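You operate a simulated robot arm through the tools that you are given. There is no shell and no other tool. Be economical: measure what you need, move in short steps, check, and stop when the job is done.

You run a simulated robot arm. Do the job below in one go: nothing can be reset, and whatever is moved stays where it is left.

Task
Swap the black liner on the locked spindle for the brown one.
Fine: free the blue lever, lay the black liner in the empty cradle, slide the brown one home, throw the lever to fast.
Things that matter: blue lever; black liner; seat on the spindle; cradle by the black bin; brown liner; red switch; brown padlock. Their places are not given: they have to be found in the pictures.

The check looks at the end state, three seconds after you hand in, the way a careful person would. Anything else that was tipped, shoved, dropped, spilled or broken makes it a failure.

Robot
A 6-joint arm with a two-finger parallel gripper, fixed in place. Base frame: the origin is at the foot of the arm, x ahead of it, y to its left, z up. Readings come in mm, rad, newtons and seconds.
Its first joint turns from -1.152 to 1.152 rad. Payload 2.9 kg.
The tool frame sits at the grasp point between the pads (the TCP): z along the fingers, y along the line on which they close. The tips reach 30 mm beyond it. Largest opening 110 mm; finger width 20, thickness 10; the body of the gripper, 48 by 112 mm, starts 55 mm behind the TCP.
Orientation is that of the tool frame in the base frame, as a unit quaternion [x, y, z, w]. With the fingers straight down and closing along the base's y, the tool's x points along the base's -x, its y along +y and its z along -z.

Tools
- The arm moves only by the tool jog_arm. Its argument "increments" is a list of rows, each a list of 7 numbers: the shift along the base's x, y, z in mm, then the turn, a rotation vector about the base's x, y, z in rad, then the opening in per cent of the stroke, from 0 (shut) to 100 (fully open). In form: [[dx, dy, dz, ax, ay, az, claw], ...]. A call has 1 to 12 rows; each row shifts and turns the commanded pose from where the row before left it. A row lasts 0.2 s, in which the tool goes at most 50 mm and 0.15 rad; a call with a longer step from one row to the next is refused whole, and so is a gripper value outside its range. Where a pose cannot be reached the arm comes as near as it can. A force on the tool above 60 N (or 10 N above the force at the start of the call, whichever is more), or a blocked arm, ends the call early, and 0.2 s more pass. Each finger travels about 108 mm/s and halts on what it meets, pressing with about 40 N; the grip force reading is that of the motor and also rises with nothing between the fingers. The clock runs only during rows and for 0.2 s after the last one: add rows that do not move to give the fingers time. The reply holds the time, the measured pose of the TCP, the force on the tool along the base axes, the opening and the grip force, in the units named above and with some noise.
- Cameras (640 x 400 px; columns grow to the right, rows downward): "scene" is fixed at [59.4, 420.2, 1388.4]; the picture's right is [-0.89, -0.46, 0.00], its down [-0.25, 0.47, -0.84] and it looks along [0.39, -0.75, -0.54] (base axes); focal length 268 px, centre (320, 200). "wrist" rides on the gripper at [-36, 0, -57] in the tool frame; the picture's right is [0.00, -1.00, 0.00], its down [0.97, 0.00, -0.24] and it looks along [0.24, 0.00, 0.97] (tool axes); focal length 218 px, centre (320, 200).
- snapshot(camera): a new picture of that camera. No time passes.
- measure_at(camera, pixels): for up to 12 pixels [column, row] of the newest picture of that camera ("zoom" is the newest enlarged one), the place [x, y, z] in the base frame of the surface seen there, good to about 2 mm. No time passes.
- zoom(camera, box): a new picture of the part [left, top, right, bottom] of that camera's present view, enlarged. No time passes.
- hand_in(): hands the job in; it is judged then, once.

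Keep the steps short. Do not move on a guess: measure, check each grasp and each placing, and mend mistakes. In all there are 80 turns and 38 pictures (those below and enlarged ones count). Leave the gripper open and the arm clear of the work at the hand-in unless told otherwise, and finish with a single line.

The tools are called by a JSON object that holds its "op" and its "data". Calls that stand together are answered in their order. jog_arm: Moves the arm, as the interface text tells. Its arguments: {"type":"object","properties":{"increments":{"type":"array"}},"required":["increments"]} The other tools are called the same way: snapshot (camera) takes a picture; measure_at (camera, pixels) gives the place of the surface under pixels of a picture; zoom (camera, box) takes an enlarged picture of a part of a camera's view; hand_in () hands the job in.

At the start:

```text
clock: 0.0
position: [344.5, -179.5, 1247.2]
tool_rot: [0.0, 1.0, 0.0, -0.001]
force: [0.0, -0.7, 0.7]
finger_gap: 110.1
grip_force: 0.2
```

scene: 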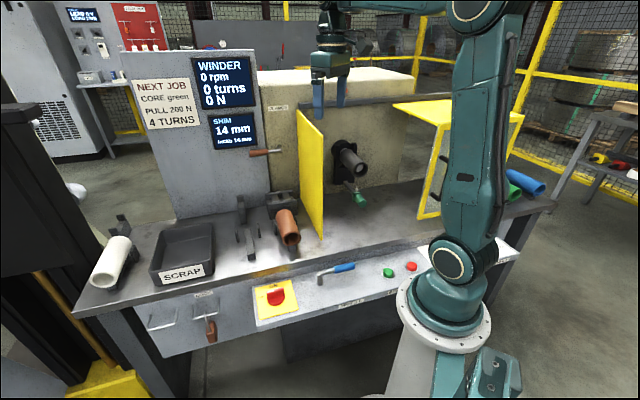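
wrist: 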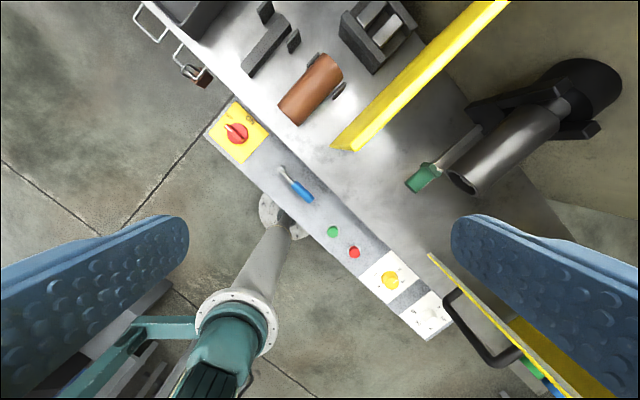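

I see a bench with a winder: the spindle with a dark liner (about 350,160 in the scene), a blue lever (337,271), a red switch (272,297), the brown liner (287,225), a hanging padlock (210,330) and a scrap bin. I'll enlarge these first.

{"op": "zoom", "data": {"camera": "scene", "box": [130, 240, 450, 360]}}

{"op": "zoom", "data": {"camera": "scene", "box": [220, 100, 420, 260]}}

{"op": "zoom", "data": {"camera": "wrist", "box": [130, 0, 450, 200]}}

{"op": "zoom", "data": {"camera": "scene", "box": [120, 50, 280, 160]}}

```text
2.00 times, centred on (290, 300) of scene
```

zoom: 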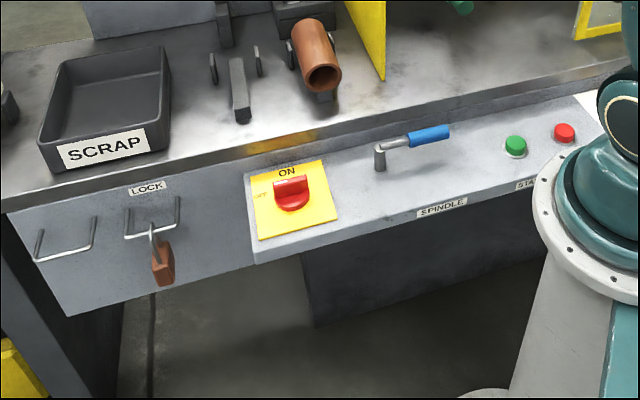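

```text
2.50 times, centred on (320, 180) of scene
```

zoom: 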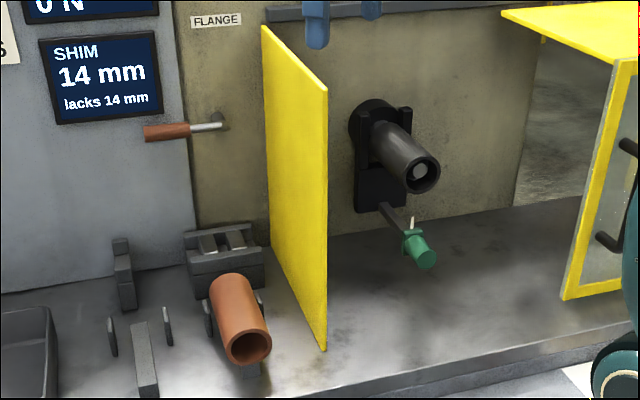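

```text
2.00 times, centred on (290, 100) of wrist
```

zoom: 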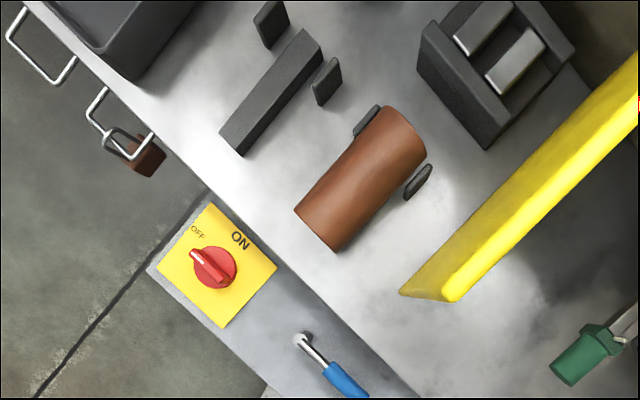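

```text
3.64 times, centred on (200, 105) of scene
```

zoom: 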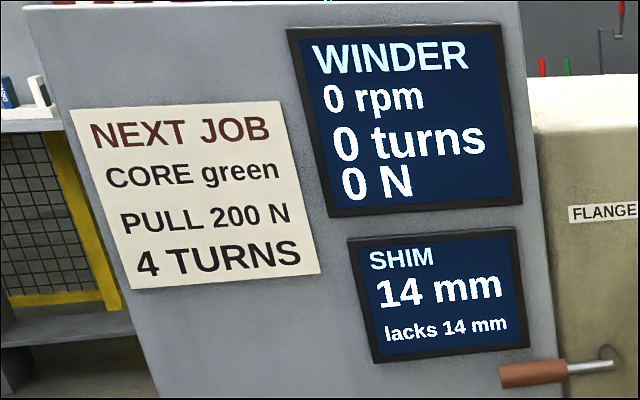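

Next I check the switch and padlock up close, to see whether the machine is really off, and measure the main points.

{"op": "zoom", "data": {"camera": "scene", "box": [240, 265, 320, 325]}}

{"op": "zoom", "data": {"camera": "scene", "box": [300, 250, 460, 350]}}

{"op": "zoom", "data": {"camera": "scene", "box": [320, 120, 400, 220]}}

{"op": "measure_at", "data": {"camera": "wrist", "pixels": [[237, 133], [282, 171], [302, 191], [288, 107], [332, 68], [311, 88], [262, 55], [268, 30], [294, 41], [265, 8], [510, 145], [340, 148]]}}

{"op": "measure_at", "data": {"camera": "scene", "pixels": [[319, 278], [337, 268], [351, 265], [276, 291], [344, 152], [352, 160], [362, 169], [340, 143], [288, 215], [247, 243], [251, 232], [324, 235]]}}

```text
6.67 times, centred on (280, 295) of scene
```

zoom: 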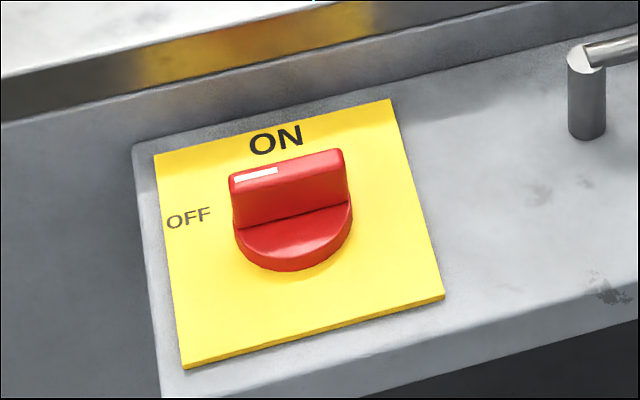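

```text
4.00 times, centred on (380, 300) of scene
```

zoom: 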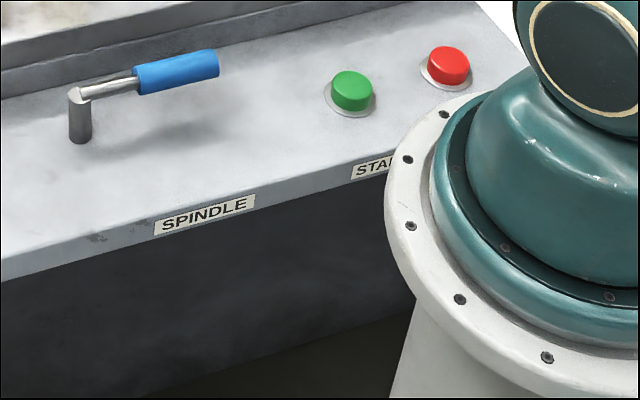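

```text
4.00 times, centred on (360, 170) of scene
```

zoom: 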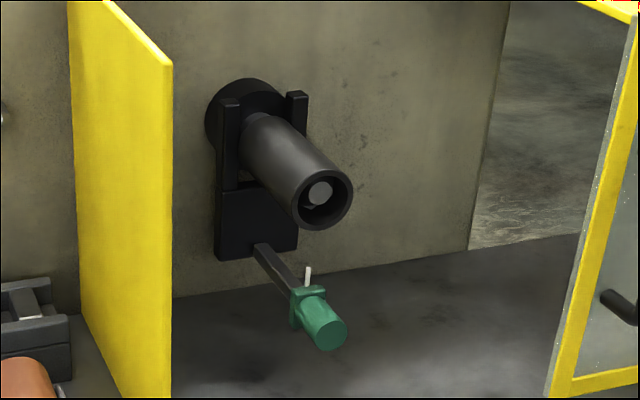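

```text
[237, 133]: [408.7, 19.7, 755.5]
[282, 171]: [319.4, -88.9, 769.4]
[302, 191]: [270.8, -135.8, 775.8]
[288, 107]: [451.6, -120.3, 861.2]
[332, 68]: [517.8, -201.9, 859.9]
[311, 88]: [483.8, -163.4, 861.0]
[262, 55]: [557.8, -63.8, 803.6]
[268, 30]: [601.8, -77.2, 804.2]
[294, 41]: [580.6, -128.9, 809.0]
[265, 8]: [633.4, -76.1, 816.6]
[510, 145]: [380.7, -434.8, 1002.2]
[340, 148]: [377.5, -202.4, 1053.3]
```

```text
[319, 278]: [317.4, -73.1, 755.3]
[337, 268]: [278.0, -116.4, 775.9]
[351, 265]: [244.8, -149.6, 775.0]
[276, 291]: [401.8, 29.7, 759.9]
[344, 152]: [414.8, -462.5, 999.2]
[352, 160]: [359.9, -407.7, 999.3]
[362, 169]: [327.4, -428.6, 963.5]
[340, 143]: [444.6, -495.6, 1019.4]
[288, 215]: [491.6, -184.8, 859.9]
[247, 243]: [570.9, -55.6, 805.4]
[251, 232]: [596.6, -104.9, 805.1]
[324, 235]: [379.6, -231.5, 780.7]
```

The switch's white mark points to OFF and the padlock hangs at LOCK, so both stay untouched. I see no markings by the blue lever in this view. I'll bring the wrist camera over the lever and the cradles, staying clear of the yellow guard (top about 1053).

{"op": "jog_arm", "data": {"increments": [[5, 40, -20, 0, 0, 0, 100], [5, 40, -40, 0, 0, 0, 100], [0, 20, -40, 0, 0, 0, 100], [0, 0, -40, 0, 0, 0, 100], [0, 0, -40, 0, 0, 0, 100], [0, 0, 0, 0, 0, 0, 100]]}}

{"op": "snapshot", "data": {"camera": "wrist"}}

```text
refused: row 2 steps farther than a row can; nothing moved
```

```text
28 pictures are left
```

wrist: 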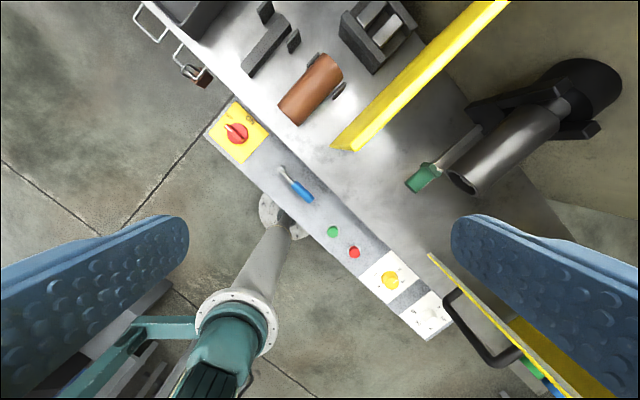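

Row 2 was over 50 mm, so I repeat the move in smaller steps.

{"op": "jog_arm", "data": {"increments": [[5, 35, -20, 0, 0, 0, 100], [5, 35, -30, 0, 0, 0, 100], [0, 30, -30, 0, 0, 0, 100], [0, 0, -45, 0, 0, 0, 100], [0, 0, -45, 0, 0, 0, 100], [0, 0, -30, 0, 0, 0, 100], [0, 0, 0, 0, 0, 0, 100]]}}

{"op": "snapshot", "data": {"camera": "wrist"}}

```text
clock: 1.6
position: [352.9, -79.9, 1046.1]
tool_rot: [0.001, 1.0, 0.0, 0.0]
force: [0.3, 0.0, 0.4]
finger_gap: 110.0
grip_force: 0.0
```

```text
27 pictures are left
```

wrist: 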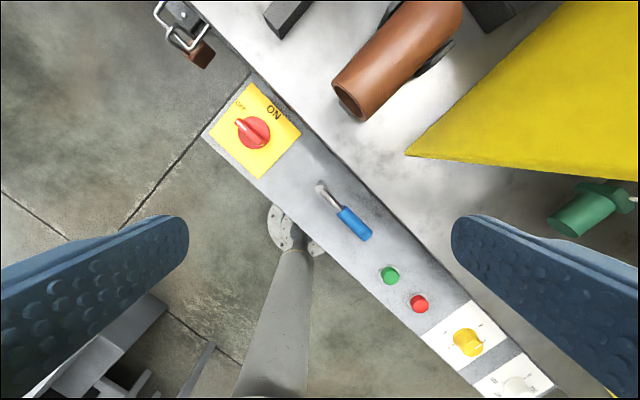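

{"op": "zoom", "data": {"camera": "wrist", "box": [290, 160, 410, 260]}}

{"op": "measure_at", "data": {"camera": "wrist", "pixels": [[320, 188], [330, 198], [340, 209], [355, 223], [367, 237], [335, 160], [300, 205], [345, 185], [325, 235], [375, 210]]}}

```text
4.00 times, centred on (350, 210) of wrist
```

zoom: 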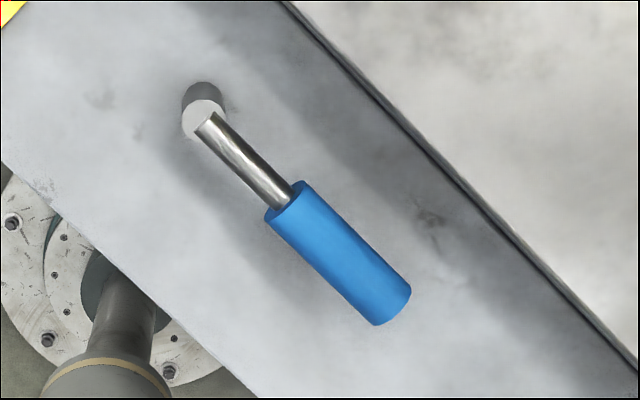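

```text
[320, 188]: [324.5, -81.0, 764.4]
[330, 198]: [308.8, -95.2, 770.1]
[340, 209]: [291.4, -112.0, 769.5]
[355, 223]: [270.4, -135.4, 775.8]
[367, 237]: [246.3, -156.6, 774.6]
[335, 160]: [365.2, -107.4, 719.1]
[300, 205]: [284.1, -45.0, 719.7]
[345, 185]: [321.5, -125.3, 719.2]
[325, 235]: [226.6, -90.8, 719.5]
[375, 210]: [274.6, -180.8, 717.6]
```

Panel surface is at about z=719; the lever pivot is near (322,-80), handle end (244,-159), height about 770. I measure the bench edge, liner and knobs from this picture.

{"op": "measure_at", "data": {"camera": "wrist", "pixels": [[250, 68], [448, 285], [350, 168], [353, 166], [410, 240], [420, 240], [390, 275], [418, 303], [348, 95], [400, 60], [440, 10], [408, 152]]}}

{"op": "measure_at", "data": {"camera": "scene", "pixels": [[280, 235], [290, 244], [298, 240], [289, 230], [283, 213], [278, 215], [294, 214], [288, 215], [248, 256], [244, 228], [232, 241], [260, 236]]}}

```text
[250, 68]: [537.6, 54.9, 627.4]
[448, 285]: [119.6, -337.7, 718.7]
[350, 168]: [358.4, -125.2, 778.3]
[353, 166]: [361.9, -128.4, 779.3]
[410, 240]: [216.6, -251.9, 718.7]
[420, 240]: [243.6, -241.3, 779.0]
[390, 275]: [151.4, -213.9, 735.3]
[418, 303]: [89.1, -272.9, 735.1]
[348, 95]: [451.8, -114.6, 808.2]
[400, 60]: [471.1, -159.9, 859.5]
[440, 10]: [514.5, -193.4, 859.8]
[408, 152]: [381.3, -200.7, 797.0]
```

```text
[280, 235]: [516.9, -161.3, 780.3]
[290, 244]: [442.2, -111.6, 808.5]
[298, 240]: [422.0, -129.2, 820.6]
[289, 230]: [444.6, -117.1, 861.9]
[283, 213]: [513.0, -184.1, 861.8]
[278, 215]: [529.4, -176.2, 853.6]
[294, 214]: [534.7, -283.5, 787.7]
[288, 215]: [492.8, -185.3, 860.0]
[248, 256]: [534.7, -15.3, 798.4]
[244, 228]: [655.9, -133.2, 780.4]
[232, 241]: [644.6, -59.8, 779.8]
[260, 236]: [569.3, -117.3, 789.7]
```

The bench edge runs at exactly 45° and the lever lies parallel to it, 57 mm in front. The bench slab (top 779) stops it swinging inward, so its free position must be outward. I turn the tool 45° and come down straddling the blue handle at about (265,-137), stopping above it.

{"op": "jog_arm", "data": {"increments": [[-14.7, -9.5, -20, 0, 0, 0.131, 80], [-14.7, -9.5, -20, 0, 0, 0.131, 45], [-14.7, -9.5, -20, 0, 0, 0.131, 45], [-14.7, -9.5, -20, 0, 0, 0.131, 45], [-14.7, -9.5, -20, 0, 0, 0.131, 45], [-14.7, -9.5, -20, 0, 0, 0.13, 45], [0, 0, -40, 0, 0, 0, 45], [0, 0, -40, 0, 0, 0, 45], [0, 0, -21, 0, 0, 0, 45], [0, 0, 0, 0, 0, 0, 45]]}}

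{"op": "snapshot", "data": {"camera": "wrist"}}

```text
clock: 3.8
position: [266.4, -137.4, 826.1]
tool_rot: [-0.383, 0.924, 0.0, 0.001]
force: [0.5, -0.1, -0.7]
finger_gap: 49.4
grip_force: 0.0
```

```text
25 pictures are left
```

wrist: 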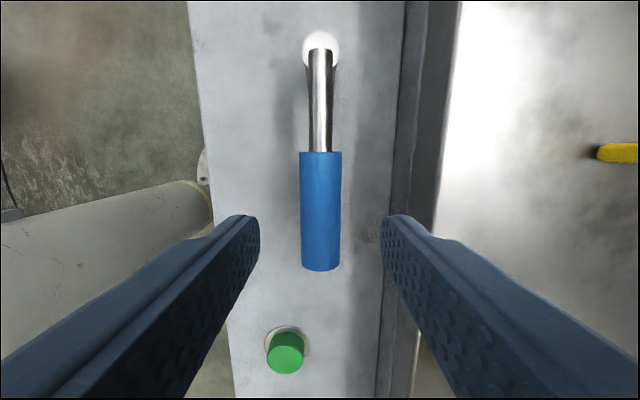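

The handle is centred between the fingers. Down to z≈769 and close.

{"op": "jog_arm", "data": {"increments": [[0, 0, -30, 0, 0, 0, 45], [0, 0, -26, 0, 0, 0, 45], [0, 0, 0, 0, 0, 0, 20], [0, 0, 0, 0, 0, 0, 10], [0, 0, 0, 0, 0, 0, 10]]}}

```text
clock: 5.0
position: [266.4, -137.7, 771.0]
tool_rot: [-0.382, 0.924, -0.001, 0.001]
force: [-0.8, 0.4, -4.6]
finger_gap: 22.1
grip_force: 44.5
```

The handle is gripped (22 mm, 44 N). I swing it outward about the pivot for the first 22° and watch the force.

{"op": "jog_arm", "data": {"increments": [[-7.0, 7.8, 0, 0, 0, -0.131, 10], [-6.0, 8.6, 0, 0, 0, -0.131, 10], [-4.8, 9.3, 0, 0, 0, -0.131, 10]]}}

```text
clock: 5.8
position: [248.7, -112.3, 769.5]
tool_rot: [-0.194, 0.981, 0.0, -0.001]
force: [2.9, -1.3, -36.1]
finger_gap: 21.7
grip_force: 45.1
```

It moves with little sideways force, but there's a 36 N vertical force. I look before going on.

{"op": "snapshot", "data": {"camera": "wrist"}}

{"op": "measure_at", "data": {"camera": "wrist", "pixels": [[320, 50], [320, 90], [320, 130], [320, 170], [320, 210], [320, 255]]}}

```text
24 pictures are left
```

wrist: 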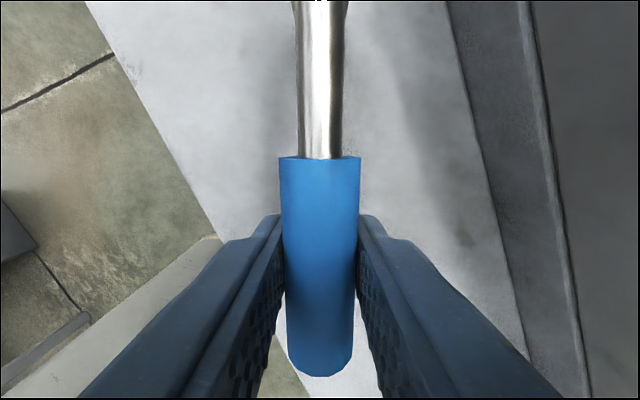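

```text
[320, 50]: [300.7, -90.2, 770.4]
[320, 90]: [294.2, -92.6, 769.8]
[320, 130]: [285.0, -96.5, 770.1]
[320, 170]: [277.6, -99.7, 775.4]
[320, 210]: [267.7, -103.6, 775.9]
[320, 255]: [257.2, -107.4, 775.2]
```

The lever follows well; the vertical force is only a small height mismatch. I continue the swing with a 1.5 mm drop, in portions.

{"op": "jog_arm", "data": {"increments": [[-3.6, 9.8, -1.5, 0, 0, -0.131, 10], [-2.2, 10.3, 0, 0, 0, -0.131, 10], [-0.9, 10.4, 0, 0, 0, -0.131, 10], [0.5, 10.5, 0, 0, 0, -0.131, 10]]}}

```text
clock: 6.8
position: [243.1, -71.0, 770.3]
tool_rot: [0.067, 0.998, 0.0, 0.003]
force: [10.7, -3.3, 34.8]
finger_gap: 22.4
grip_force: 45.2
```

Past halfway; force is now the other way, so I raise it 1 mm and continue.

{"op": "jog_arm", "data": {"increments": [[1.9, 10.3, 1, 0, 0, -0.131, 10], [3.1, 10.0, 0, 0, 0, -0.131, 10], [4.5, 9.5, 0, 0, 0, -0.131, 10], [5.7, 8.8, 0, 0, 0, -0.131, 10], [6.7, 8.0, 0, 0, 0, -0.131, 10]]}}

```text
clock: 8.0
position: [265.2, -24.9, 768.9]
tool_rot: [0.385, 0.923, 0.0, 0.003]
force: [18.0, -15.7, 3.6]
finger_gap: 21.8
grip_force: 44.5
```

90° reached with no tangential stop force. I try a little more to feel for the end stop.

{"op": "jog_arm", "data": {"increments": [[3.9, 3.4, 0, 0, 0, -0.065, 10], [3.9, 3.4, 0, 0, 0, -0.065, 10], [0, 0, 0, 0, 0, 0, 10]]}}

{"op": "snapshot", "data": {"camera": "scene"}}

```text
clock: 8.8
position: [266.0, -23.1, 769.5]
tool_rot: [0.442, 0.897, -0.012, -0.002]
force: [-14.3, -45.8, 16.0]
finger_gap: 24.0
grip_force: 44.8
```

```text
23 pictures are left
```

scene: 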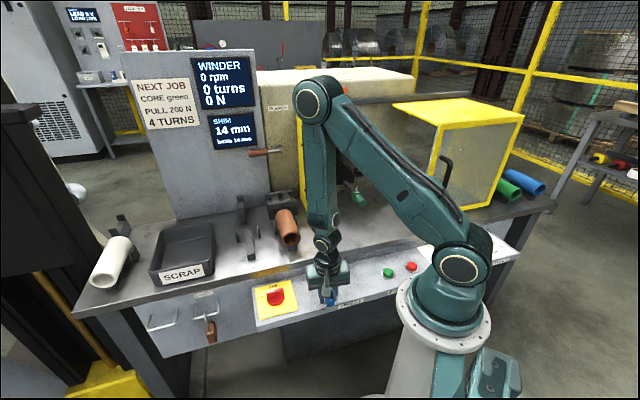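

The stop is felt at 90° (free). I back off the over-travel, open and rise clear.

{"op": "jog_arm", "data": {"increments": [[-7.0, -5.5, 0, 0, 0, 0.1, 10], [0, 0, 0, 0, 0, 0, 30], [0, 0, 0, 0, 0, 0, 45], [0, 0, 35, 0, 0, 0, 45], [0, 0, 45, 0, 0, 0, 45], [0, 0, 45, 0, 0, 0, 100], [0, 0, 45, 0, 0, 0, 100], [0, 0, 0, 0, 0, 0, 100]]}}

{"op": "snapshot", "data": {"camera": "wrist"}}

```text
clock: 10.6
position: [263.5, -21.7, 941.2]
tool_rot: [0.397, 0.918, 0.0, 0.0]
force: [0.2, -0.6, 0.5]
finger_gap: 109.9
grip_force: 0.0
```

```text
22 pictures are left
```

wrist: 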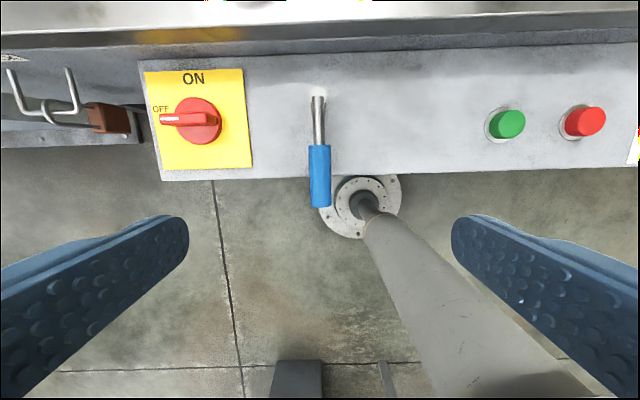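

Lever points straight out (free) and the switch still reads OFF. I rise to z≈1180 and go over the guard to look down at the spindle.

{"op": "jog_arm", "data": {"increments": [[0, 0, 48, 0, 0, 0.032, 100], [0, 0, 48, 0, 0, 0, 100], [0, 0, 48, 0, 0, 0, 100], [0, 0, 48, 0, 0, 0, 100], [0, 0, 47, 0, 0, 0, 100], [0, 0, 0, 0, 0, 0, 100]]}}

{"op": "jog_arm", "data": {"increments": [[10.3, -42.8, 0, 0, 0, 0, 100], [10.3, -42.8, 0, 0, 0, 0, 100], [10.3, -42.8, 0, 0, 0, 0, 100], [10.3, -42.8, 0, 0, 0, 0, 100], [10.3, -42.8, 0, 0, 0, 0, 100], [10.3, -42.8, 0, 0, 0, 0, 100], [10.3, -42.8, 0, 0, 0, 0, 100], [10.3, -42.8, 0, 0, 0, 0, 100], [10.3, -42.8, 0, 0, 0, 0, 100], [0, 0, 0, 0, 0, 0, 100]]}}

{"op": "snapshot", "data": {"camera": "wrist"}}

```text
clock: 12.0
position: [265.6, -21.6, 1179.6]
tool_rot: [0.383, 0.924, 0.001, -0.001]
force: [0.5, 0.0, 0.4]
finger_gap: 109.9
grip_force: 0.1
```

```text
clock: 14.2
position: [356.6, -408.3, 1178.3]
tool_rot: [0.382, 0.924, 0.0, -0.001]
force: [-0.2, -0.4, 0.2]
finger_gap: 109.9
grip_force: 0.1
```

```text
21 pictures are left
```

wrist: 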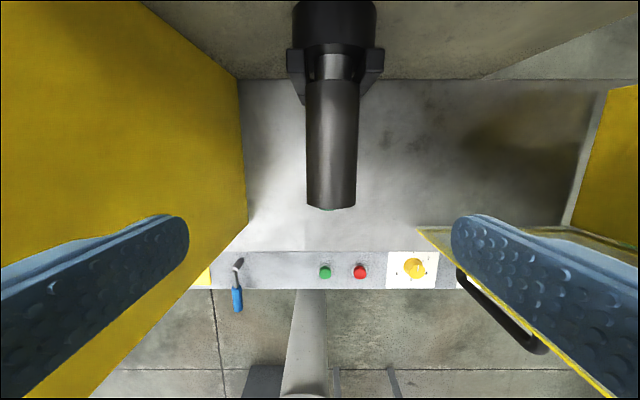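

Good view: liner at columns 306–360, rows 80–208. I enlarge and measure its ends and sides.

{"op": "zoom", "data": {"camera": "wrist", "box": [240, 0, 440, 230]}}

{"op": "measure_at", "data": {"camera": "wrist", "pixels": [[332, 60], [334, 74], [334, 84], [334, 100], [334, 140], [333, 180], [331, 198], [331, 207], [310, 150], [355, 150], [295, 60], [370, 60]]}}

{"op": "zoom", "data": {"camera": "scene", "box": [320, 110, 400, 220]}}

```text
1.74 times, centred on (340, 115) of wrist
```

zoom: 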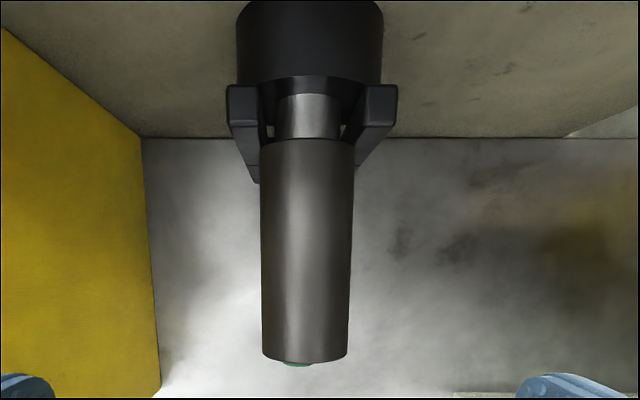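

```text
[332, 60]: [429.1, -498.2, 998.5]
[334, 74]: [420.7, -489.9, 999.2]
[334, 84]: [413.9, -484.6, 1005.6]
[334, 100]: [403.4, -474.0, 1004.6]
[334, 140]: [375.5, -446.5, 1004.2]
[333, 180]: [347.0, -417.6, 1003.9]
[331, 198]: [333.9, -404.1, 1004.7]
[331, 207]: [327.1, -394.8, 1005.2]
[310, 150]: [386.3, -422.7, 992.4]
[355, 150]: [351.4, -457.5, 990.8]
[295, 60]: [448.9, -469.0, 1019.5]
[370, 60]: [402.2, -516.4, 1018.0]
```

```text
3.64 times, centred on (360, 165) of scene
```

zoom: 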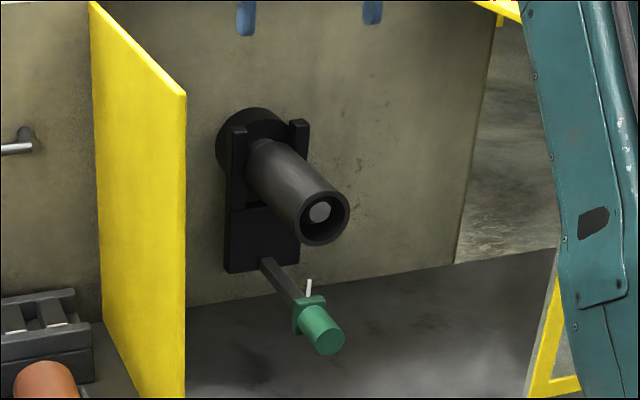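

Liner: front end at depth n≈510, rear ≈640 (n = along (0.707,-0.707)), radius 30, axis at v≈-50 (v along (0.707,0.707)), z≈975; behind it sits a shoulder of radius 24. I check the guard and door clearances, and the brown liner and cradles.

{"op": "measure_at", "data": {"camera": "wrist", "pixels": [[425, 233], [450, 250], [465, 275], [540, 350], [605, 100], [236, 80], [245, 215], [200, 290], [290, 90], [382, 60], [570, 225], [331, 209]]}}

{"op": "measure_at", "data": {"camera": "zoom", "pixels": [[340, 205], [325, 200], [320, 212], [305, 215], [322, 242], [325, 330], [310, 300], [308, 282], [238, 130], [300, 125], [250, 240], [285, 275]]}}

```text
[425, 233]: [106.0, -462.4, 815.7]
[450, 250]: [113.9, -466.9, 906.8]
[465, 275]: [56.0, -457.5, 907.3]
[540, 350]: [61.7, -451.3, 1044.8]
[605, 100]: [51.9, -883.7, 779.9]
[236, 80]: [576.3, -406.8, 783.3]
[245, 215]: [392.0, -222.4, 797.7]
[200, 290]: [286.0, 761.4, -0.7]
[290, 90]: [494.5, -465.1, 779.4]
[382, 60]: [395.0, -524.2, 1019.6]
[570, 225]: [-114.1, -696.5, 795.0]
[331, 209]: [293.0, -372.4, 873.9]
```

```text
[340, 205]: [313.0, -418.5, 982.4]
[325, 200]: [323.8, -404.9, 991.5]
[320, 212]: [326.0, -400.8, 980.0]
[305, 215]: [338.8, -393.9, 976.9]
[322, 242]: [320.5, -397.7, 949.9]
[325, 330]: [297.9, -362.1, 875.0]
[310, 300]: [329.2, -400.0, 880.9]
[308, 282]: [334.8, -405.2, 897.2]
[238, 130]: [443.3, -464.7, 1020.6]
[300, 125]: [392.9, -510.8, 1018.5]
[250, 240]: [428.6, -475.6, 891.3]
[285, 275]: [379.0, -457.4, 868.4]
```

Guard and door are far off, and the green handle tops out at about 897, below my fingertips. I descend, open, over the liner at n≈565 to z≈975.

{"op": "jog_arm", "data": {"increments": [[7.5, -26.5, 0, 0, 0, 0, 100], [0, 0, -45, 0, 0, 0, 100], [0, 0, -45, 0, 0, 0, 100], [0, 0, -45, 0, 0, 0, 100], [0, 0, -40, 0, 0, 0, 100], [0, 0, -28, 0, 0, 0, 100], [0, 0, 0, 0, 0, 0, 100]]}}

{"op": "snapshot", "data": {"camera": "wrist"}}

```text
clock: 15.8
position: [365.6, -434.3, 975.5]
tool_rot: [0.383, 0.924, 0.0, 0.0]
force: [-0.5, 0.0, -0.1]
finger_gap: 110.0
grip_force: 0.1
```

```text
18 pictures are left
```

wrist: 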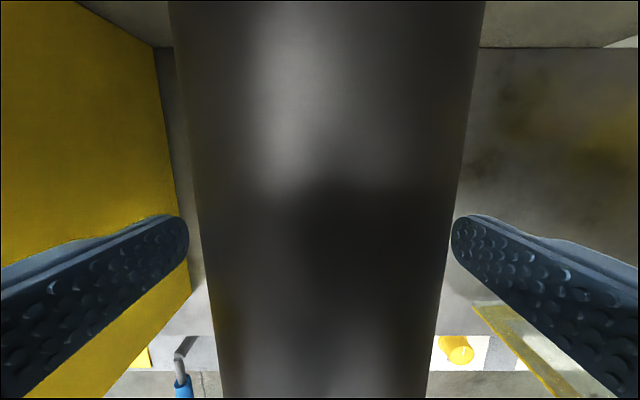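

The liner is about 1.4 mm to the right of centre; I shift and close.

{"op": "jog_arm", "data": {"increments": [[-1, -1, 0, 0, 0, 0, 100], [0, 0, 0, 0, 0, 0, 70], [0, 0, 0, 0, 0, 0, 50], [0, 0, 0, 0, 0, 0, 45], [0, 0, 0, 0, 0, 0, 45]]}}

```text
clock: 17.0
position: [362.1, -435.5, 975.5]
tool_rot: [0.383, 0.924, 0.0, 0.001]
force: [-0.4, 0.2, 0.7]
finger_gap: 60.5
grip_force: 40.3
```

Gripped at 60.5 mm, 40 N. I pull out 14 mm along the axis as a test.

{"op": "jog_arm", "data": {"increments": [[-5, 5, 0, 0, 0, 0, 45], [-5, 5, 0, 0, 0, 0, 45], [0, 0, 0, 0, 0, 0, 45]]}}

```text
clock: 17.8
position: [353.9, -424.9, 975.4]
tool_rot: [0.383, 0.924, 0.0, 0.0]
force: [0.5, -0.2, 0.8]
finger_gap: 60.3
grip_force: 40.3
```

No drag at all. I continue 140 mm further along the axis in small steps and then look.

{"op": "jog_arm", "data": {"increments": [[-10, 10, 0, 0, 0, 0, 45], [-10, 10, 0, 0, 0, 0, 45], [-10, 10, 0, 0, 0, 0, 45], [-10, 10, 0, 0, 0, 0, 45], [-10, 10, 0, 0, 0, 0, 45], [-10, 10, 0, 0, 0, 0, 45], [-10, 10, 0, 0, 0, 0, 45], [-10, 10, 0, 0, 0, 0, 45], [-10, 10, 0, 0, 0, 0, 45], [-9, 9, 0, 0, 0, 0, 45], [0, 0, 0, 0, 0, 0, 45]]}}

{"op": "snapshot", "data": {"camera": "scene"}}

```text
clock: 20.2
position: [255.4, -326.5, 975.8]
tool_rot: [0.382, 0.924, 0.0, 0.0]
force: [-0.1, 0.5, -0.5]
finger_gap: 60.4
grip_force: 39.3
```

```text
17 pictures are left
```

scene: 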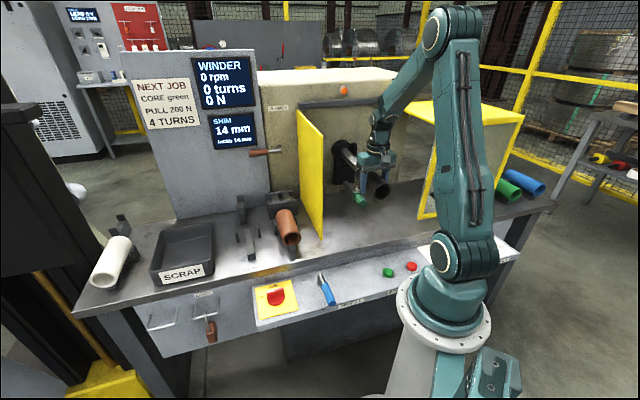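

The liner is off the spindle (dark tube under the gripper at (377,190) in the scene), spindle bare. I back out a little more and lift above the guard, and zoom on the cradles with the scene camera meanwhile.

{"op": "jog_arm", "data": {"increments": [[-10, 10, 0, 0, 0, 0, 45], [0, 0, 40, 0, 0, 0, 45], [0, 0, 40, 0, 0, 0, 45], [0, 0, 40, 0, 0, 0, 45], [0, 0, 40, 0, 0, 0, 45], [0, 0, 15, 0, 0, 0, 45], [0, 0, 0, 0, 0, 0, 45]]}}

{"op": "zoom", "data": {"camera": "scene", "box": [220, 180, 320, 265]}}

```text
clock: 21.8
position: [245.6, -317.1, 1150.6]
tool_rot: [0.383, 0.924, 0.0, 0.001]
force: [1.0, -0.2, -2.1]
finger_gap: 60.3
grip_force: 40.3
```

```text
4.71 times, centred on (270, 222) of scene
```

zoom: 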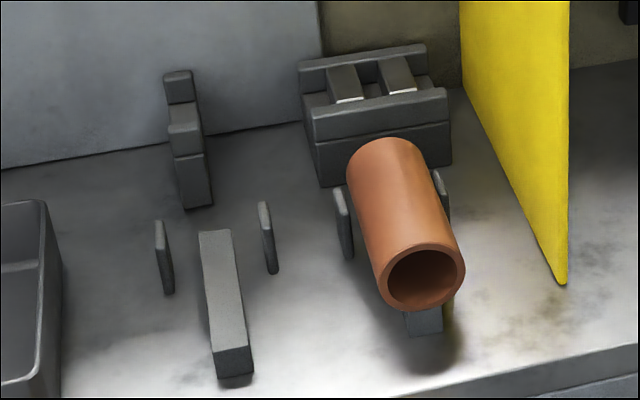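

The empty cradle is a bar with two side cheeks at (163,257) and (267,237); a stepped post stands behind it. I measure all of these in the enlarged picture.

{"op": "measure_at", "data": {"camera": "zoom", "pixels": [[203, 234], [229, 233], [215, 350], [249, 345], [225, 290], [159, 225], [173, 285], [264, 206], [277, 268], [340, 192], [349, 252], [440, 178]]}}

{"op": "measure_at", "data": {"camera": "zoom", "pixels": [[185, 75], [187, 133], [198, 200], [205, 160], [380, 145], [395, 180], [410, 220], [421, 243], [383, 290], [463, 275], [425, 318], [330, 180]]}}

```text
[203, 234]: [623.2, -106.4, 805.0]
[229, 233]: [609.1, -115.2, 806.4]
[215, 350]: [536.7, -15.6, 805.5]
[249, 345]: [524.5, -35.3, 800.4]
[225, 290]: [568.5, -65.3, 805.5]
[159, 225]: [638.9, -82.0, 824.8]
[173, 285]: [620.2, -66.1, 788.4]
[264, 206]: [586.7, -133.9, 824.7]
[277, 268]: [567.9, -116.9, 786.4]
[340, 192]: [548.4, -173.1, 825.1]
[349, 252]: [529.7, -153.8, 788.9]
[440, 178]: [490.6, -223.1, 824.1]
```

```text
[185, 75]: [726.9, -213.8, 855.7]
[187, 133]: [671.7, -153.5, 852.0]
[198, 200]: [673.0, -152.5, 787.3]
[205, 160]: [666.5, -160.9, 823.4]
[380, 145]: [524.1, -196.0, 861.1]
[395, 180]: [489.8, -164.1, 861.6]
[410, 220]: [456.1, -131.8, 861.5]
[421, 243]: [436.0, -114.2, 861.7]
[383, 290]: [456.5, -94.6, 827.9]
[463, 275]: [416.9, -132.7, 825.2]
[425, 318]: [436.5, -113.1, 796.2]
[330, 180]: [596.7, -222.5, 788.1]
```

In bench axes: empty cradle bar n 391–515, centre v≈357, top z≈805.5; its cheeks are at n 484–510, so my grip (about 53 mm behind the liner front) must sit at n≈441, clear of them. Brown liner: n 388–514, v≈230. I carry the black liner high over to the cradle.

{"op": "jog_arm", "data": {"increments": [[35.4, 28.6, 0, 0, 0, 0, 45], [35.4, 28.6, 0, 0, 0, 0, 45], [35.4, 28.6, 0, 0, 0, 0, 45], [35.4, 28.6, 0, 0, 0, 0, 45], [35.4, 28.6, 0, 0, 0, 0, 45], [35.4, 28.6, 0, 0, 0, 0, 45], [35.4, 28.6, 0, 0, 0, 0, 45], [35.4, 28.6, 0, 0, 0, 0, 45], [35.4, 28.6, 0, 0, 0, 0, 45], [0, 0, 0, 0, 0, 0, 45]]}}

{"op": "jog_arm", "data": {"increments": [[0, 0, -45, 0, 0, 0, 45], [0, 0, -45, 0, 0, 0, 45], [0, 0, -45, 0, 0, 0, 45], [0, 0, -45, 0, 0, 0, 45], [0, 0, -45, 0, 0, 0, 45], [0, 0, -30, 0, 0, 0, 45], [0, 0, 0, 0, 0, 0, 45]]}}

{"op": "zoom", "data": {"camera": "scene", "box": [200, 170, 340, 270]}}

```text
clock: 22.7
position: [347.0, -233.9, 1151.6]
tool_rot: [0.402, 0.916, -0.002, -0.008]
force: [-24.3, -16.5, 6.2]
finger_gap: 60.4
grip_force: 39.8
stopped in row 4: the force on the tool passed its limit (the readings are from after the stop); the commanded pose is now the measured one
```

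```text
clock: 23.0
position: [346.6, -233.8, 1151.4]
tool_rot: [0.401, 0.916, -0.003, 0.002]
force: [-19.2, -0.8, 10.6]
finger_gap: 60.4
grip_force: 40.1
stopped in row 1: the force on the tool passed its limit (the readings are from after the stop); the commanded pose is now the measured one
```

```text
4.00 times, centred on (270, 220) of scene
```

zoom: 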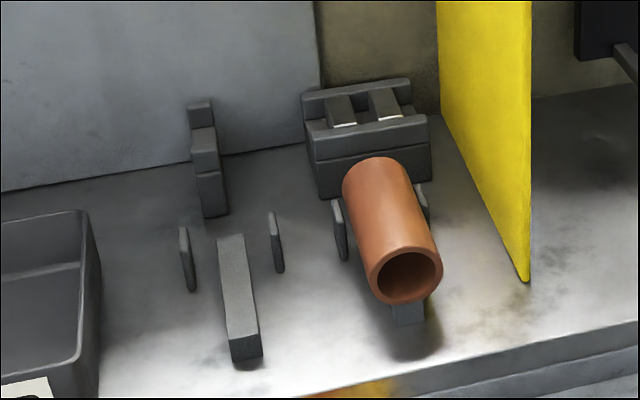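

I touched something: the liner's left side (v≈110) met the yellow guard (v≈120), so its top is higher than I measured. I back off to the right and measure the guard's top edge.

{"op": "jog_arm", "data": {"increments": [[-10, -10, 0, 0, 0, 0, 45], [-15, -15, 0, 0, 0, 0, 45], [0, 0, 0, 0, 0, 0, 45]]}}

{"op": "snapshot", "data": {"camera": "scene"}}

{"op": "measure_at", "data": {"camera": "scene", "pixels": [[323, 142], [321, 140], [312, 126], [302, 113], [300, 112], [320, 180], [310, 170], [322, 234], [264, 153], [275, 108], [343, 90], [300, 95]]}}

```text
clock: 23.8
position: [323.1, -258.5, 1149.3]
tool_rot: [0.401, 0.916, -0.004, 0.003]
force: [1.1, 1.0, -1.6]
finger_gap: 60.7
grip_force: 39.5
```

```text
14 pictures are left
```

scene: 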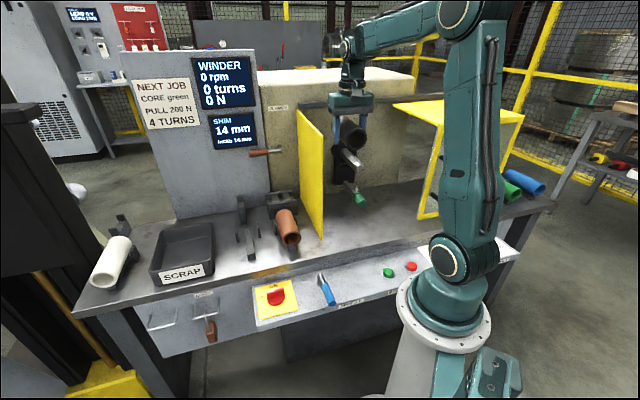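

```text
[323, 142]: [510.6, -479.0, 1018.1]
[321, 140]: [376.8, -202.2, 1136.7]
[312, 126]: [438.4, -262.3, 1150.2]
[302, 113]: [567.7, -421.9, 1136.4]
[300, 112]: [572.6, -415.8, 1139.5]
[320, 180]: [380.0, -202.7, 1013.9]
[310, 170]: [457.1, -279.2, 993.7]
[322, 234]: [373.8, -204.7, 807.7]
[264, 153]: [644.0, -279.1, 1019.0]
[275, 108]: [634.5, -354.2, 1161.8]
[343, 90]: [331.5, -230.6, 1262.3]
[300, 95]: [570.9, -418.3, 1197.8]
```

The guard top is really at about z=1150. I rise to z≈1235, undo the slight twist from the touch, and look at how the liner sits in the grip.

{"op": "jog_arm", "data": {"increments": [[-5, 5, 25, 0.0097, 0.002, 0.04, 45], [-5, 5, 30, 0, 0, 0, 45], [0, 0, 31, 0, 0, 0, 45], [0, 0, 0, 0, 0, 0, 45]]}}

{"op": "snapshot", "data": {"camera": "wrist"}}

{"op": "zoom", "data": {"camera": "scene", "box": [290, 50, 400, 200]}}

```text
clock: 24.8
position: [313.2, -249.7, 1236.9]
tool_rot: [0.381, 0.925, 0.001, 0.001]
force: [0.2, 0.1, -2.0]
finger_gap: 60.3
grip_force: 39.7
```

```text
13 pictures are left
```

wrist: 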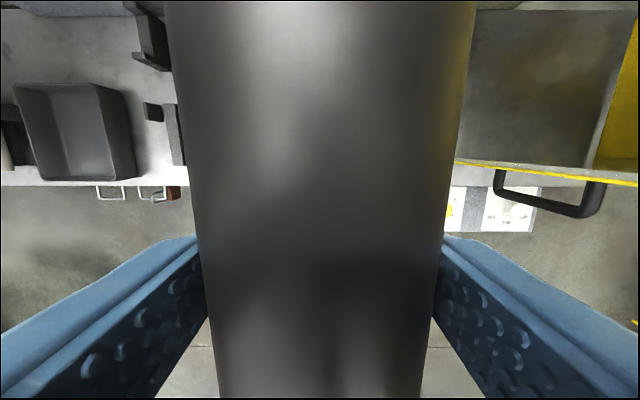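

```text
2.67 times, centred on (345, 125) of scene
```

zoom: 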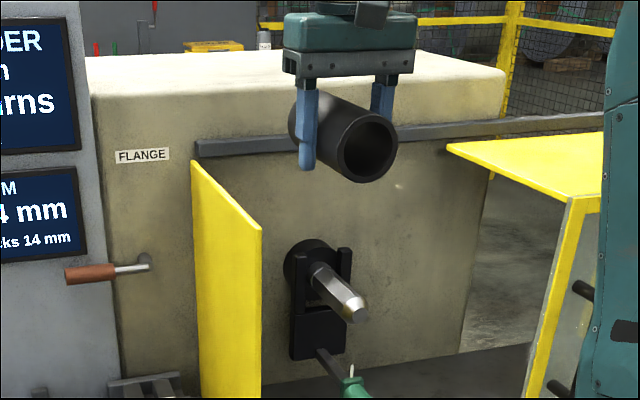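

{"op": "measure_at", "data": {"camera": "wrist", "pixels": [[321, 20], [321, 120], [321, 220], [321, 320], [321, 392], [165, 15], [476, 15]]}}

{"op": "measure_at", "data": {"camera": "zoom", "pixels": [[367, 113], [342, 147], [397, 135], [368, 180], [300, 100], [336, 290], [345, 298], [322, 270], [360, 316], [312, 262]]}}

```text
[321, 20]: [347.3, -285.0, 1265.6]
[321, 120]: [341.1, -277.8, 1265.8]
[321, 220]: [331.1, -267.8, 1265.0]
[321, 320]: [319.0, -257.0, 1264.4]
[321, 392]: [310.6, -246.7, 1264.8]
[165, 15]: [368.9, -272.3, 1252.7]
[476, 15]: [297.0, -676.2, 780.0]
```

```text
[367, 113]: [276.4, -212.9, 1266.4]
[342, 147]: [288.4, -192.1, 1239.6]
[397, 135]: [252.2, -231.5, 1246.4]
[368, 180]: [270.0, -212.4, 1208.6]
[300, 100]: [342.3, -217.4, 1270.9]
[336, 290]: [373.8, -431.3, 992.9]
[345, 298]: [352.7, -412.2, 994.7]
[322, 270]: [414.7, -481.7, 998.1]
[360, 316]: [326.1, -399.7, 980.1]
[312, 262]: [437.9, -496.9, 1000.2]
```

The liner sits level and straight: axis on the TCP, front end 56 mm ahead. Target TCP: n=445, v=357 → (567,-62). I cross at z≈1236 and begin descending only past the guard.

{"op": "jog_arm", "data": {"increments": [[36.3, 26.8, 0, 0, 0, 0, 45], [36.3, 26.8, 0, 0, 0, 0, 45], [36.3, 26.8, 0, 0, 0, 0, 45], [36.3, 26.8, 0, 0, 0, 0, 45], [36.3, 26.8, -20, 0, 0, 0, 45], [36.3, 26.8, -20, 0, 0, 0, 45], [36.3, 26.8, -20, 0, 0, 0, 45], [0, 0, -45, 0, 0, 0, 45], [0, 0, -45, 0, 0, 0, 45], [0, 0, -45, 0, 0, 0, 45], [0, 0, 0, 0, 0, 0, 45]]}}

```text
clock: 27.2
position: [568.1, -61.0, 1040.0]
tool_rot: [0.382, 0.924, 0.0, 0.002]
force: [0.0, -0.9, -1.8]
finger_gap: 60.3
grip_force: 40.3
```

No contact. Descend to z≈860, just above the cradle, and look.

{"op": "jog_arm", "data": {"increments": [[-0.7, -0.7, -45, 0, 0, 0, 45], [0, 0, -45, 0, 0, 0, 45], [0, 0, -45, 0, 0, 0, 45], [0, 0, -38, 0, 0, 0, 45], [0, 0, 0, 0, 0, 0, 45]]}}

{"op": "zoom", "data": {"camera": "scene", "box": [200, 170, 320, 270]}}

```text
clock: 28.4
position: [566.0, -61.2, 867.1]
tool_rot: [0.382, 0.924, 0.0, 0.001]
force: [0.4, -0.7, -2.0]
finger_gap: 60.2
grip_force: 39.9
```

```text
4.00 times, centred on (260, 220) of scene
```

zoom: 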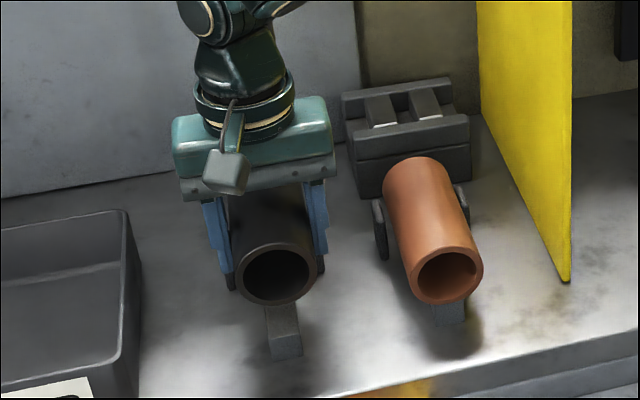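

Well aligned over the bar between the cheeks. Lower to just above contact, then in 1 mm steps.

{"op": "jog_arm", "data": {"increments": [[0, 0, -15, 0, 0, 0, 45], [0, 0, -10, 0, 0, 0, 45], [0, 0, -3, 0, 0, 0, 45], [0, 0, 0, 0, 0, 0, 45]]}}

{"op": "jog_arm", "data": {"increments": [[0, 0, -1, 0, 0, 0, 45], [0, 0, -1, 0, 0, 0, 45], [0, 0, -1, 0, 0, 0, 45], [0, 0, 0, 0, 0, 0, 45]]}}

```text
clock: 29.4
position: [567.4, -62.0, 839.9]
tool_rot: [0.382, 0.924, 0.001, 0.001]
force: [-0.4, -0.1, -1.4]
finger_gap: 60.2
grip_force: 40.2
```

```text
clock: 30.4
position: [566.6, -62.0, 836.8]
tool_rot: [0.382, 0.924, 0.0, 0.001]
force: [-0.9, -0.9, -2.0]
finger_gap: 60.2
grip_force: 39.9
```

No contact yet; keep lowering in 1 mm steps.

{"op": "jog_arm", "data": {"increments": [[0, 0, -1, 0, 0, 0, 45], [0, 0, -1, 0, 0, 0, 45], [0, 0, 0, 0, 0, 0, 45]]}}

{"op": "jog_arm", "data": {"increments": [[0, 0, -1, 0, 0, 0, 45], [0, 0, -1, 0, 0, 0, 45], [0, 0, 0, 0, 0, 0, 45]]}}

{"op": "measure_at", "data": {"camera": "scene", "pixels": [[251, 233]]}}

```text
clock: 31.2
position: [566.4, -62.5, 834.4]
tool_rot: [0.382, 0.924, 0.0, 0.001]
force: [0.3, 0.4, -1.4]
finger_gap: 60.2
grip_force: 39.7
```

```text
clock: 32.0
position: [567.7, -63.9, 833.8]
tool_rot: [0.382, 0.924, 0.0, 0.001]
force: [1.1, -0.5, -2.1]
finger_gap: 60.3
grip_force: 39.9
```

```text
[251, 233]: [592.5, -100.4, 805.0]
```

Still no load. Two more careful steps.

{"op": "jog_arm", "data": {"increments": [[0, 0, -1, 0, 0, 0, 45], [0, 0, 0, 0, 0, 0, 45]]}}

{"op": "jog_arm", "data": {"increments": [[0, 0, -1, 0, 0, 0, 45], [0, 0, 0, 0, 0, 0, 45]]}}

{"op": "zoom", "data": {"camera": "scene", "box": [225, 210, 295, 270]}}

```text
clock: 32.6
position: [566.6, -61.2, 832.5]
tool_rot: [0.382, 0.924, 0.0, 0.001]
force: [-1.0, 0.6, 0.2]
finger_gap: 60.5
grip_force: 39.9
```

```text
clock: 33.2
position: [567.8, -62.8, 832.9]
tool_rot: [0.382, 0.924, 0.002, 0.001]
force: [-2.7, 0.7, 12.0]
finger_gap: 60.3
grip_force: 40.3
```

```text
6.67 times, centred on (260, 240) of scene
```

zoom: 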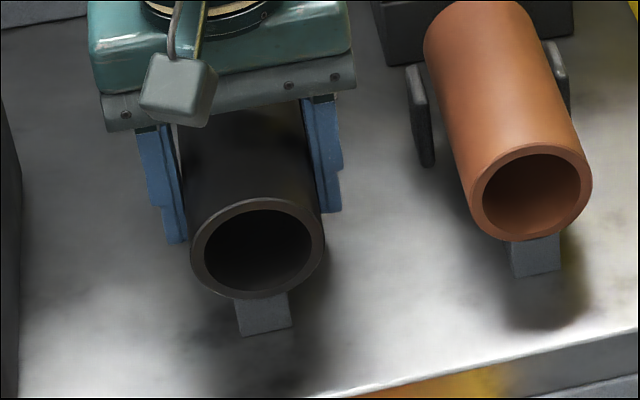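

Contact is felt (12 N up) and the liner sits on the bar like the brown one does. I open and rise straight up.

{"op": "jog_arm", "data": {"increments": [[0, 0, 0, 0, 0, 0, 56], [0, 0, 0, 0, 0, 0, 65], [0, 0, 0, 0, 0, 0, 78], [0, 0, 0, 0, 0, 0, 78]]}}

{"op": "jog_arm", "data": {"increments": [[0, 0, 20, 0, 0, 0, 78], [0, 0, 40, 0, 0, 0, 78], [0, 0, 45, 0, 0, 0, 78], [0, 0, 45, 0, 0, 0, 100], [-10, -10, 45, 0, 0, 0, 100], [-25, -25, 25, 0, 0, 0, 100], [-25, -25, 25, 0, 0, 0, 100], [0, 0, 0, 0, 0, 0, 100]]}}

{"op": "snapshot", "data": {"camera": "wrist"}}

```text
clock: 34.2
position: [566.7, -62.2, 831.8]
tool_rot: [0.382, 0.924, 0.001, 0.001]
force: [-0.5, -0.6, -0.2]
finger_gap: 86.0
grip_force: 0.1
```

```text
clock: 36.0
position: [507.5, -122.6, 1075.8]
tool_rot: [0.382, 0.924, 0.0, 0.001]
force: [0.0, -0.6, -0.1]
finger_gap: 110.0
grip_force: 0.1
```

```text
9 pictures are left
```

wrist: 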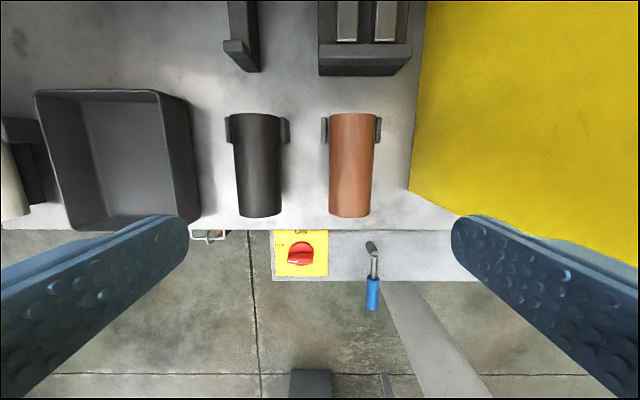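

The black liner lies in the cradle between its cheeks, parallel to the brown one. Now I measure the brown liner here.

{"op": "measure_at", "data": {"camera": "wrist", "pixels": [[353, 117], [352, 140], [351, 165], [350, 190], [350, 205], [349, 214], [333, 165], [370, 165], [257, 150], [257, 200], [323, 120], [380, 120]]}}

```text
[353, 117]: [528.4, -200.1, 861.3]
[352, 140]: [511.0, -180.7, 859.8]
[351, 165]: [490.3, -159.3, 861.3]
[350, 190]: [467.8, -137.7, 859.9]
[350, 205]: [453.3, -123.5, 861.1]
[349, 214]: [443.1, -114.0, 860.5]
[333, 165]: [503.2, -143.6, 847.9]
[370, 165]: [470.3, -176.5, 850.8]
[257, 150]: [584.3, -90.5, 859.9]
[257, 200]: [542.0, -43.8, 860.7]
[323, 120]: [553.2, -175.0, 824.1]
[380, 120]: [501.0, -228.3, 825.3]
```

Brown: axis v≈232.5, front n≈390, top 861, same size. I move over it with the same hold (n=445) → (479,-150) and descend to z≈833.

{"op": "jog_arm", "data": {"increments": [[-28.4, -27.7, 0, 0, 0, 0, 80], [0, 0, -45, 0, 0, 0, 80], [0, 0, -45, 0, 0, 0, 80], [0, 0, -45, 0, 0, 0, 80], [0, 0, -40, 0, 0, 0, 80], [0, 0, 0, 0, 0, 0, 80]]}}

{"op": "snapshot", "data": {"camera": "wrist"}}

```text
clock: 37.4
position: [478.1, -149.6, 900.9]
tool_rot: [0.381, 0.924, 0.0, 0.001]
force: [-0.6, 0.1, 0.7]
finger_gap: 87.9
grip_force: 0.0
```

```text
8 pictures are left
```

wrist: 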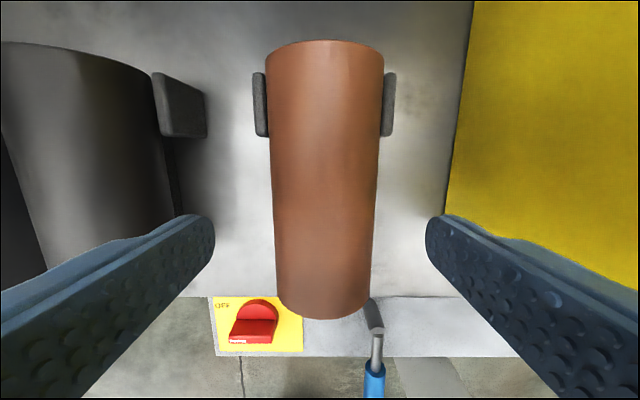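

Centred within about 1 mm. Descend 68 mm and close.

{"op": "jog_arm", "data": {"increments": [[-0.6, -0.6, -30, 0, 0, 0, 80], [0, 0, -28, 0, 0, 0, 80], [0, 0, -10, 0, 0, 0, 80], [0, 0, 0, 0, 0, 0, 70], [0, 0, 0, 0, 0, 0, 60], [0, 0, 0, 0, 0, 0, 45], [0, 0, 0, 0, 0, 0, 45]]}}

```text
clock: 39.0
position: [477.4, -150.6, 833.1]
tool_rot: [0.382, 0.924, 0.0, 0.001]
force: [0.0, 0.3, -0.1]
finger_gap: 60.4
grip_force: 40.1
```

Gripped (60.4 mm, 40 N). Lift straight up to z≈1236, then over the guard to in front of the spindle.

{"op": "jog_arm", "data": {"increments": [[0, 0, 10, 0, 0, 0, 45], [0, 0, 40, 0, 0, 0, 45], [0, 0, 45, 0, 0, 0, 45], [0, 0, 45, 0, 0, 0, 45], [0, 0, 45, 0, 0, 0, 45], [0, 0, 45, 0, 0, 0, 45], [0, 0, 45, 0, 0, 0, 45], [0, 0, 45, 0, 0, 0, 45], [0, 0, 45, 0, 0, 0, 45], [0, 0, 40, 0, 0, 0, 45], [0, 0, 0, 0, 0, 0, 45]]}}

{"op": "jog_arm", "data": {"increments": [[-31.3, -25.5, 0, 0, 0, 0, 45], [-31.3, -25.5, 0, 0, 0, 0, 45], [-31.3, -25.5, 0, 0, 0, 0, 45], [-31.3, -25.5, 0, 0, 0, 0, 45], [-31.3, -25.5, 0, 0, 0, 0, 45], [-31.3, -25.5, 0, 0, 0, 0, 45], [-31.3, -25.5, 0, 0, 0, 0, 45], [0, 0, 0, 0, 0, 0, 45]]}}

```text
clock: 41.4
position: [477.7, -150.0, 1237.9]
tool_rot: [0.382, 0.924, 0.001, 0.001]
force: [-0.6, -1.3, -1.3]
finger_gap: 60.3
grip_force: 40.2
```

```text
clock: 43.2
position: [258.3, -328.2, 1237.3]
tool_rot: [0.382, 0.924, 0.001, 0.001]
force: [0.7, -0.2, -2.0]
finger_gap: 60.4
grip_force: 40.1
```

Now above the start of insertion. Descend to z≈976 in front of the spindle and check alignment.

{"op": "jog_arm", "data": {"increments": [[-0.6, -0.6, -45, 0, 0, 0, 45], [0, 0, -45, 0, 0, 0, 45], [0, 0, -45, 0, 0, 0, 45], [0, 0, -45, 0, 0, 0, 45], [0, 0, -45, 0, 0, 0, 45], [0, 0, -36, 0, 0, 0, 45], [0, 0, 0, 0, 0, 0, 45], [0, 0, 0, 0, 0, 0, 45]]}}

{"op": "snapshot", "data": {"camera": "wrist"}}

{"op": "measure_at", "data": {"camera": "wrist", "pixels": [[321, 20], [321, 120], [321, 220], [321, 320], [321, 390]]}}

```text
clock: 45.0
position: [256.8, -329.5, 977.8]
tool_rot: [0.382, 0.924, 0.001, 0.001]
force: [-0.1, 0.0, -1.7]
finger_gap: 60.6
grip_force: 40.4
```

```text
7 pictures are left
```

wrist: 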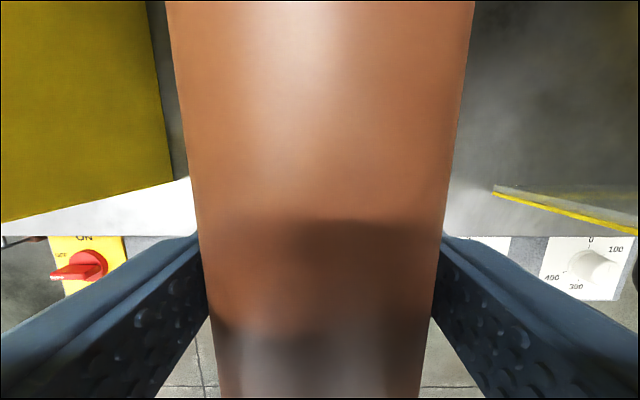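

```text
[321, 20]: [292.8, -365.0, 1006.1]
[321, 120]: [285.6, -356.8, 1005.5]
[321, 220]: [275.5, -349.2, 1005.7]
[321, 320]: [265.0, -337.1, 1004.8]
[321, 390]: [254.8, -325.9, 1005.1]
```

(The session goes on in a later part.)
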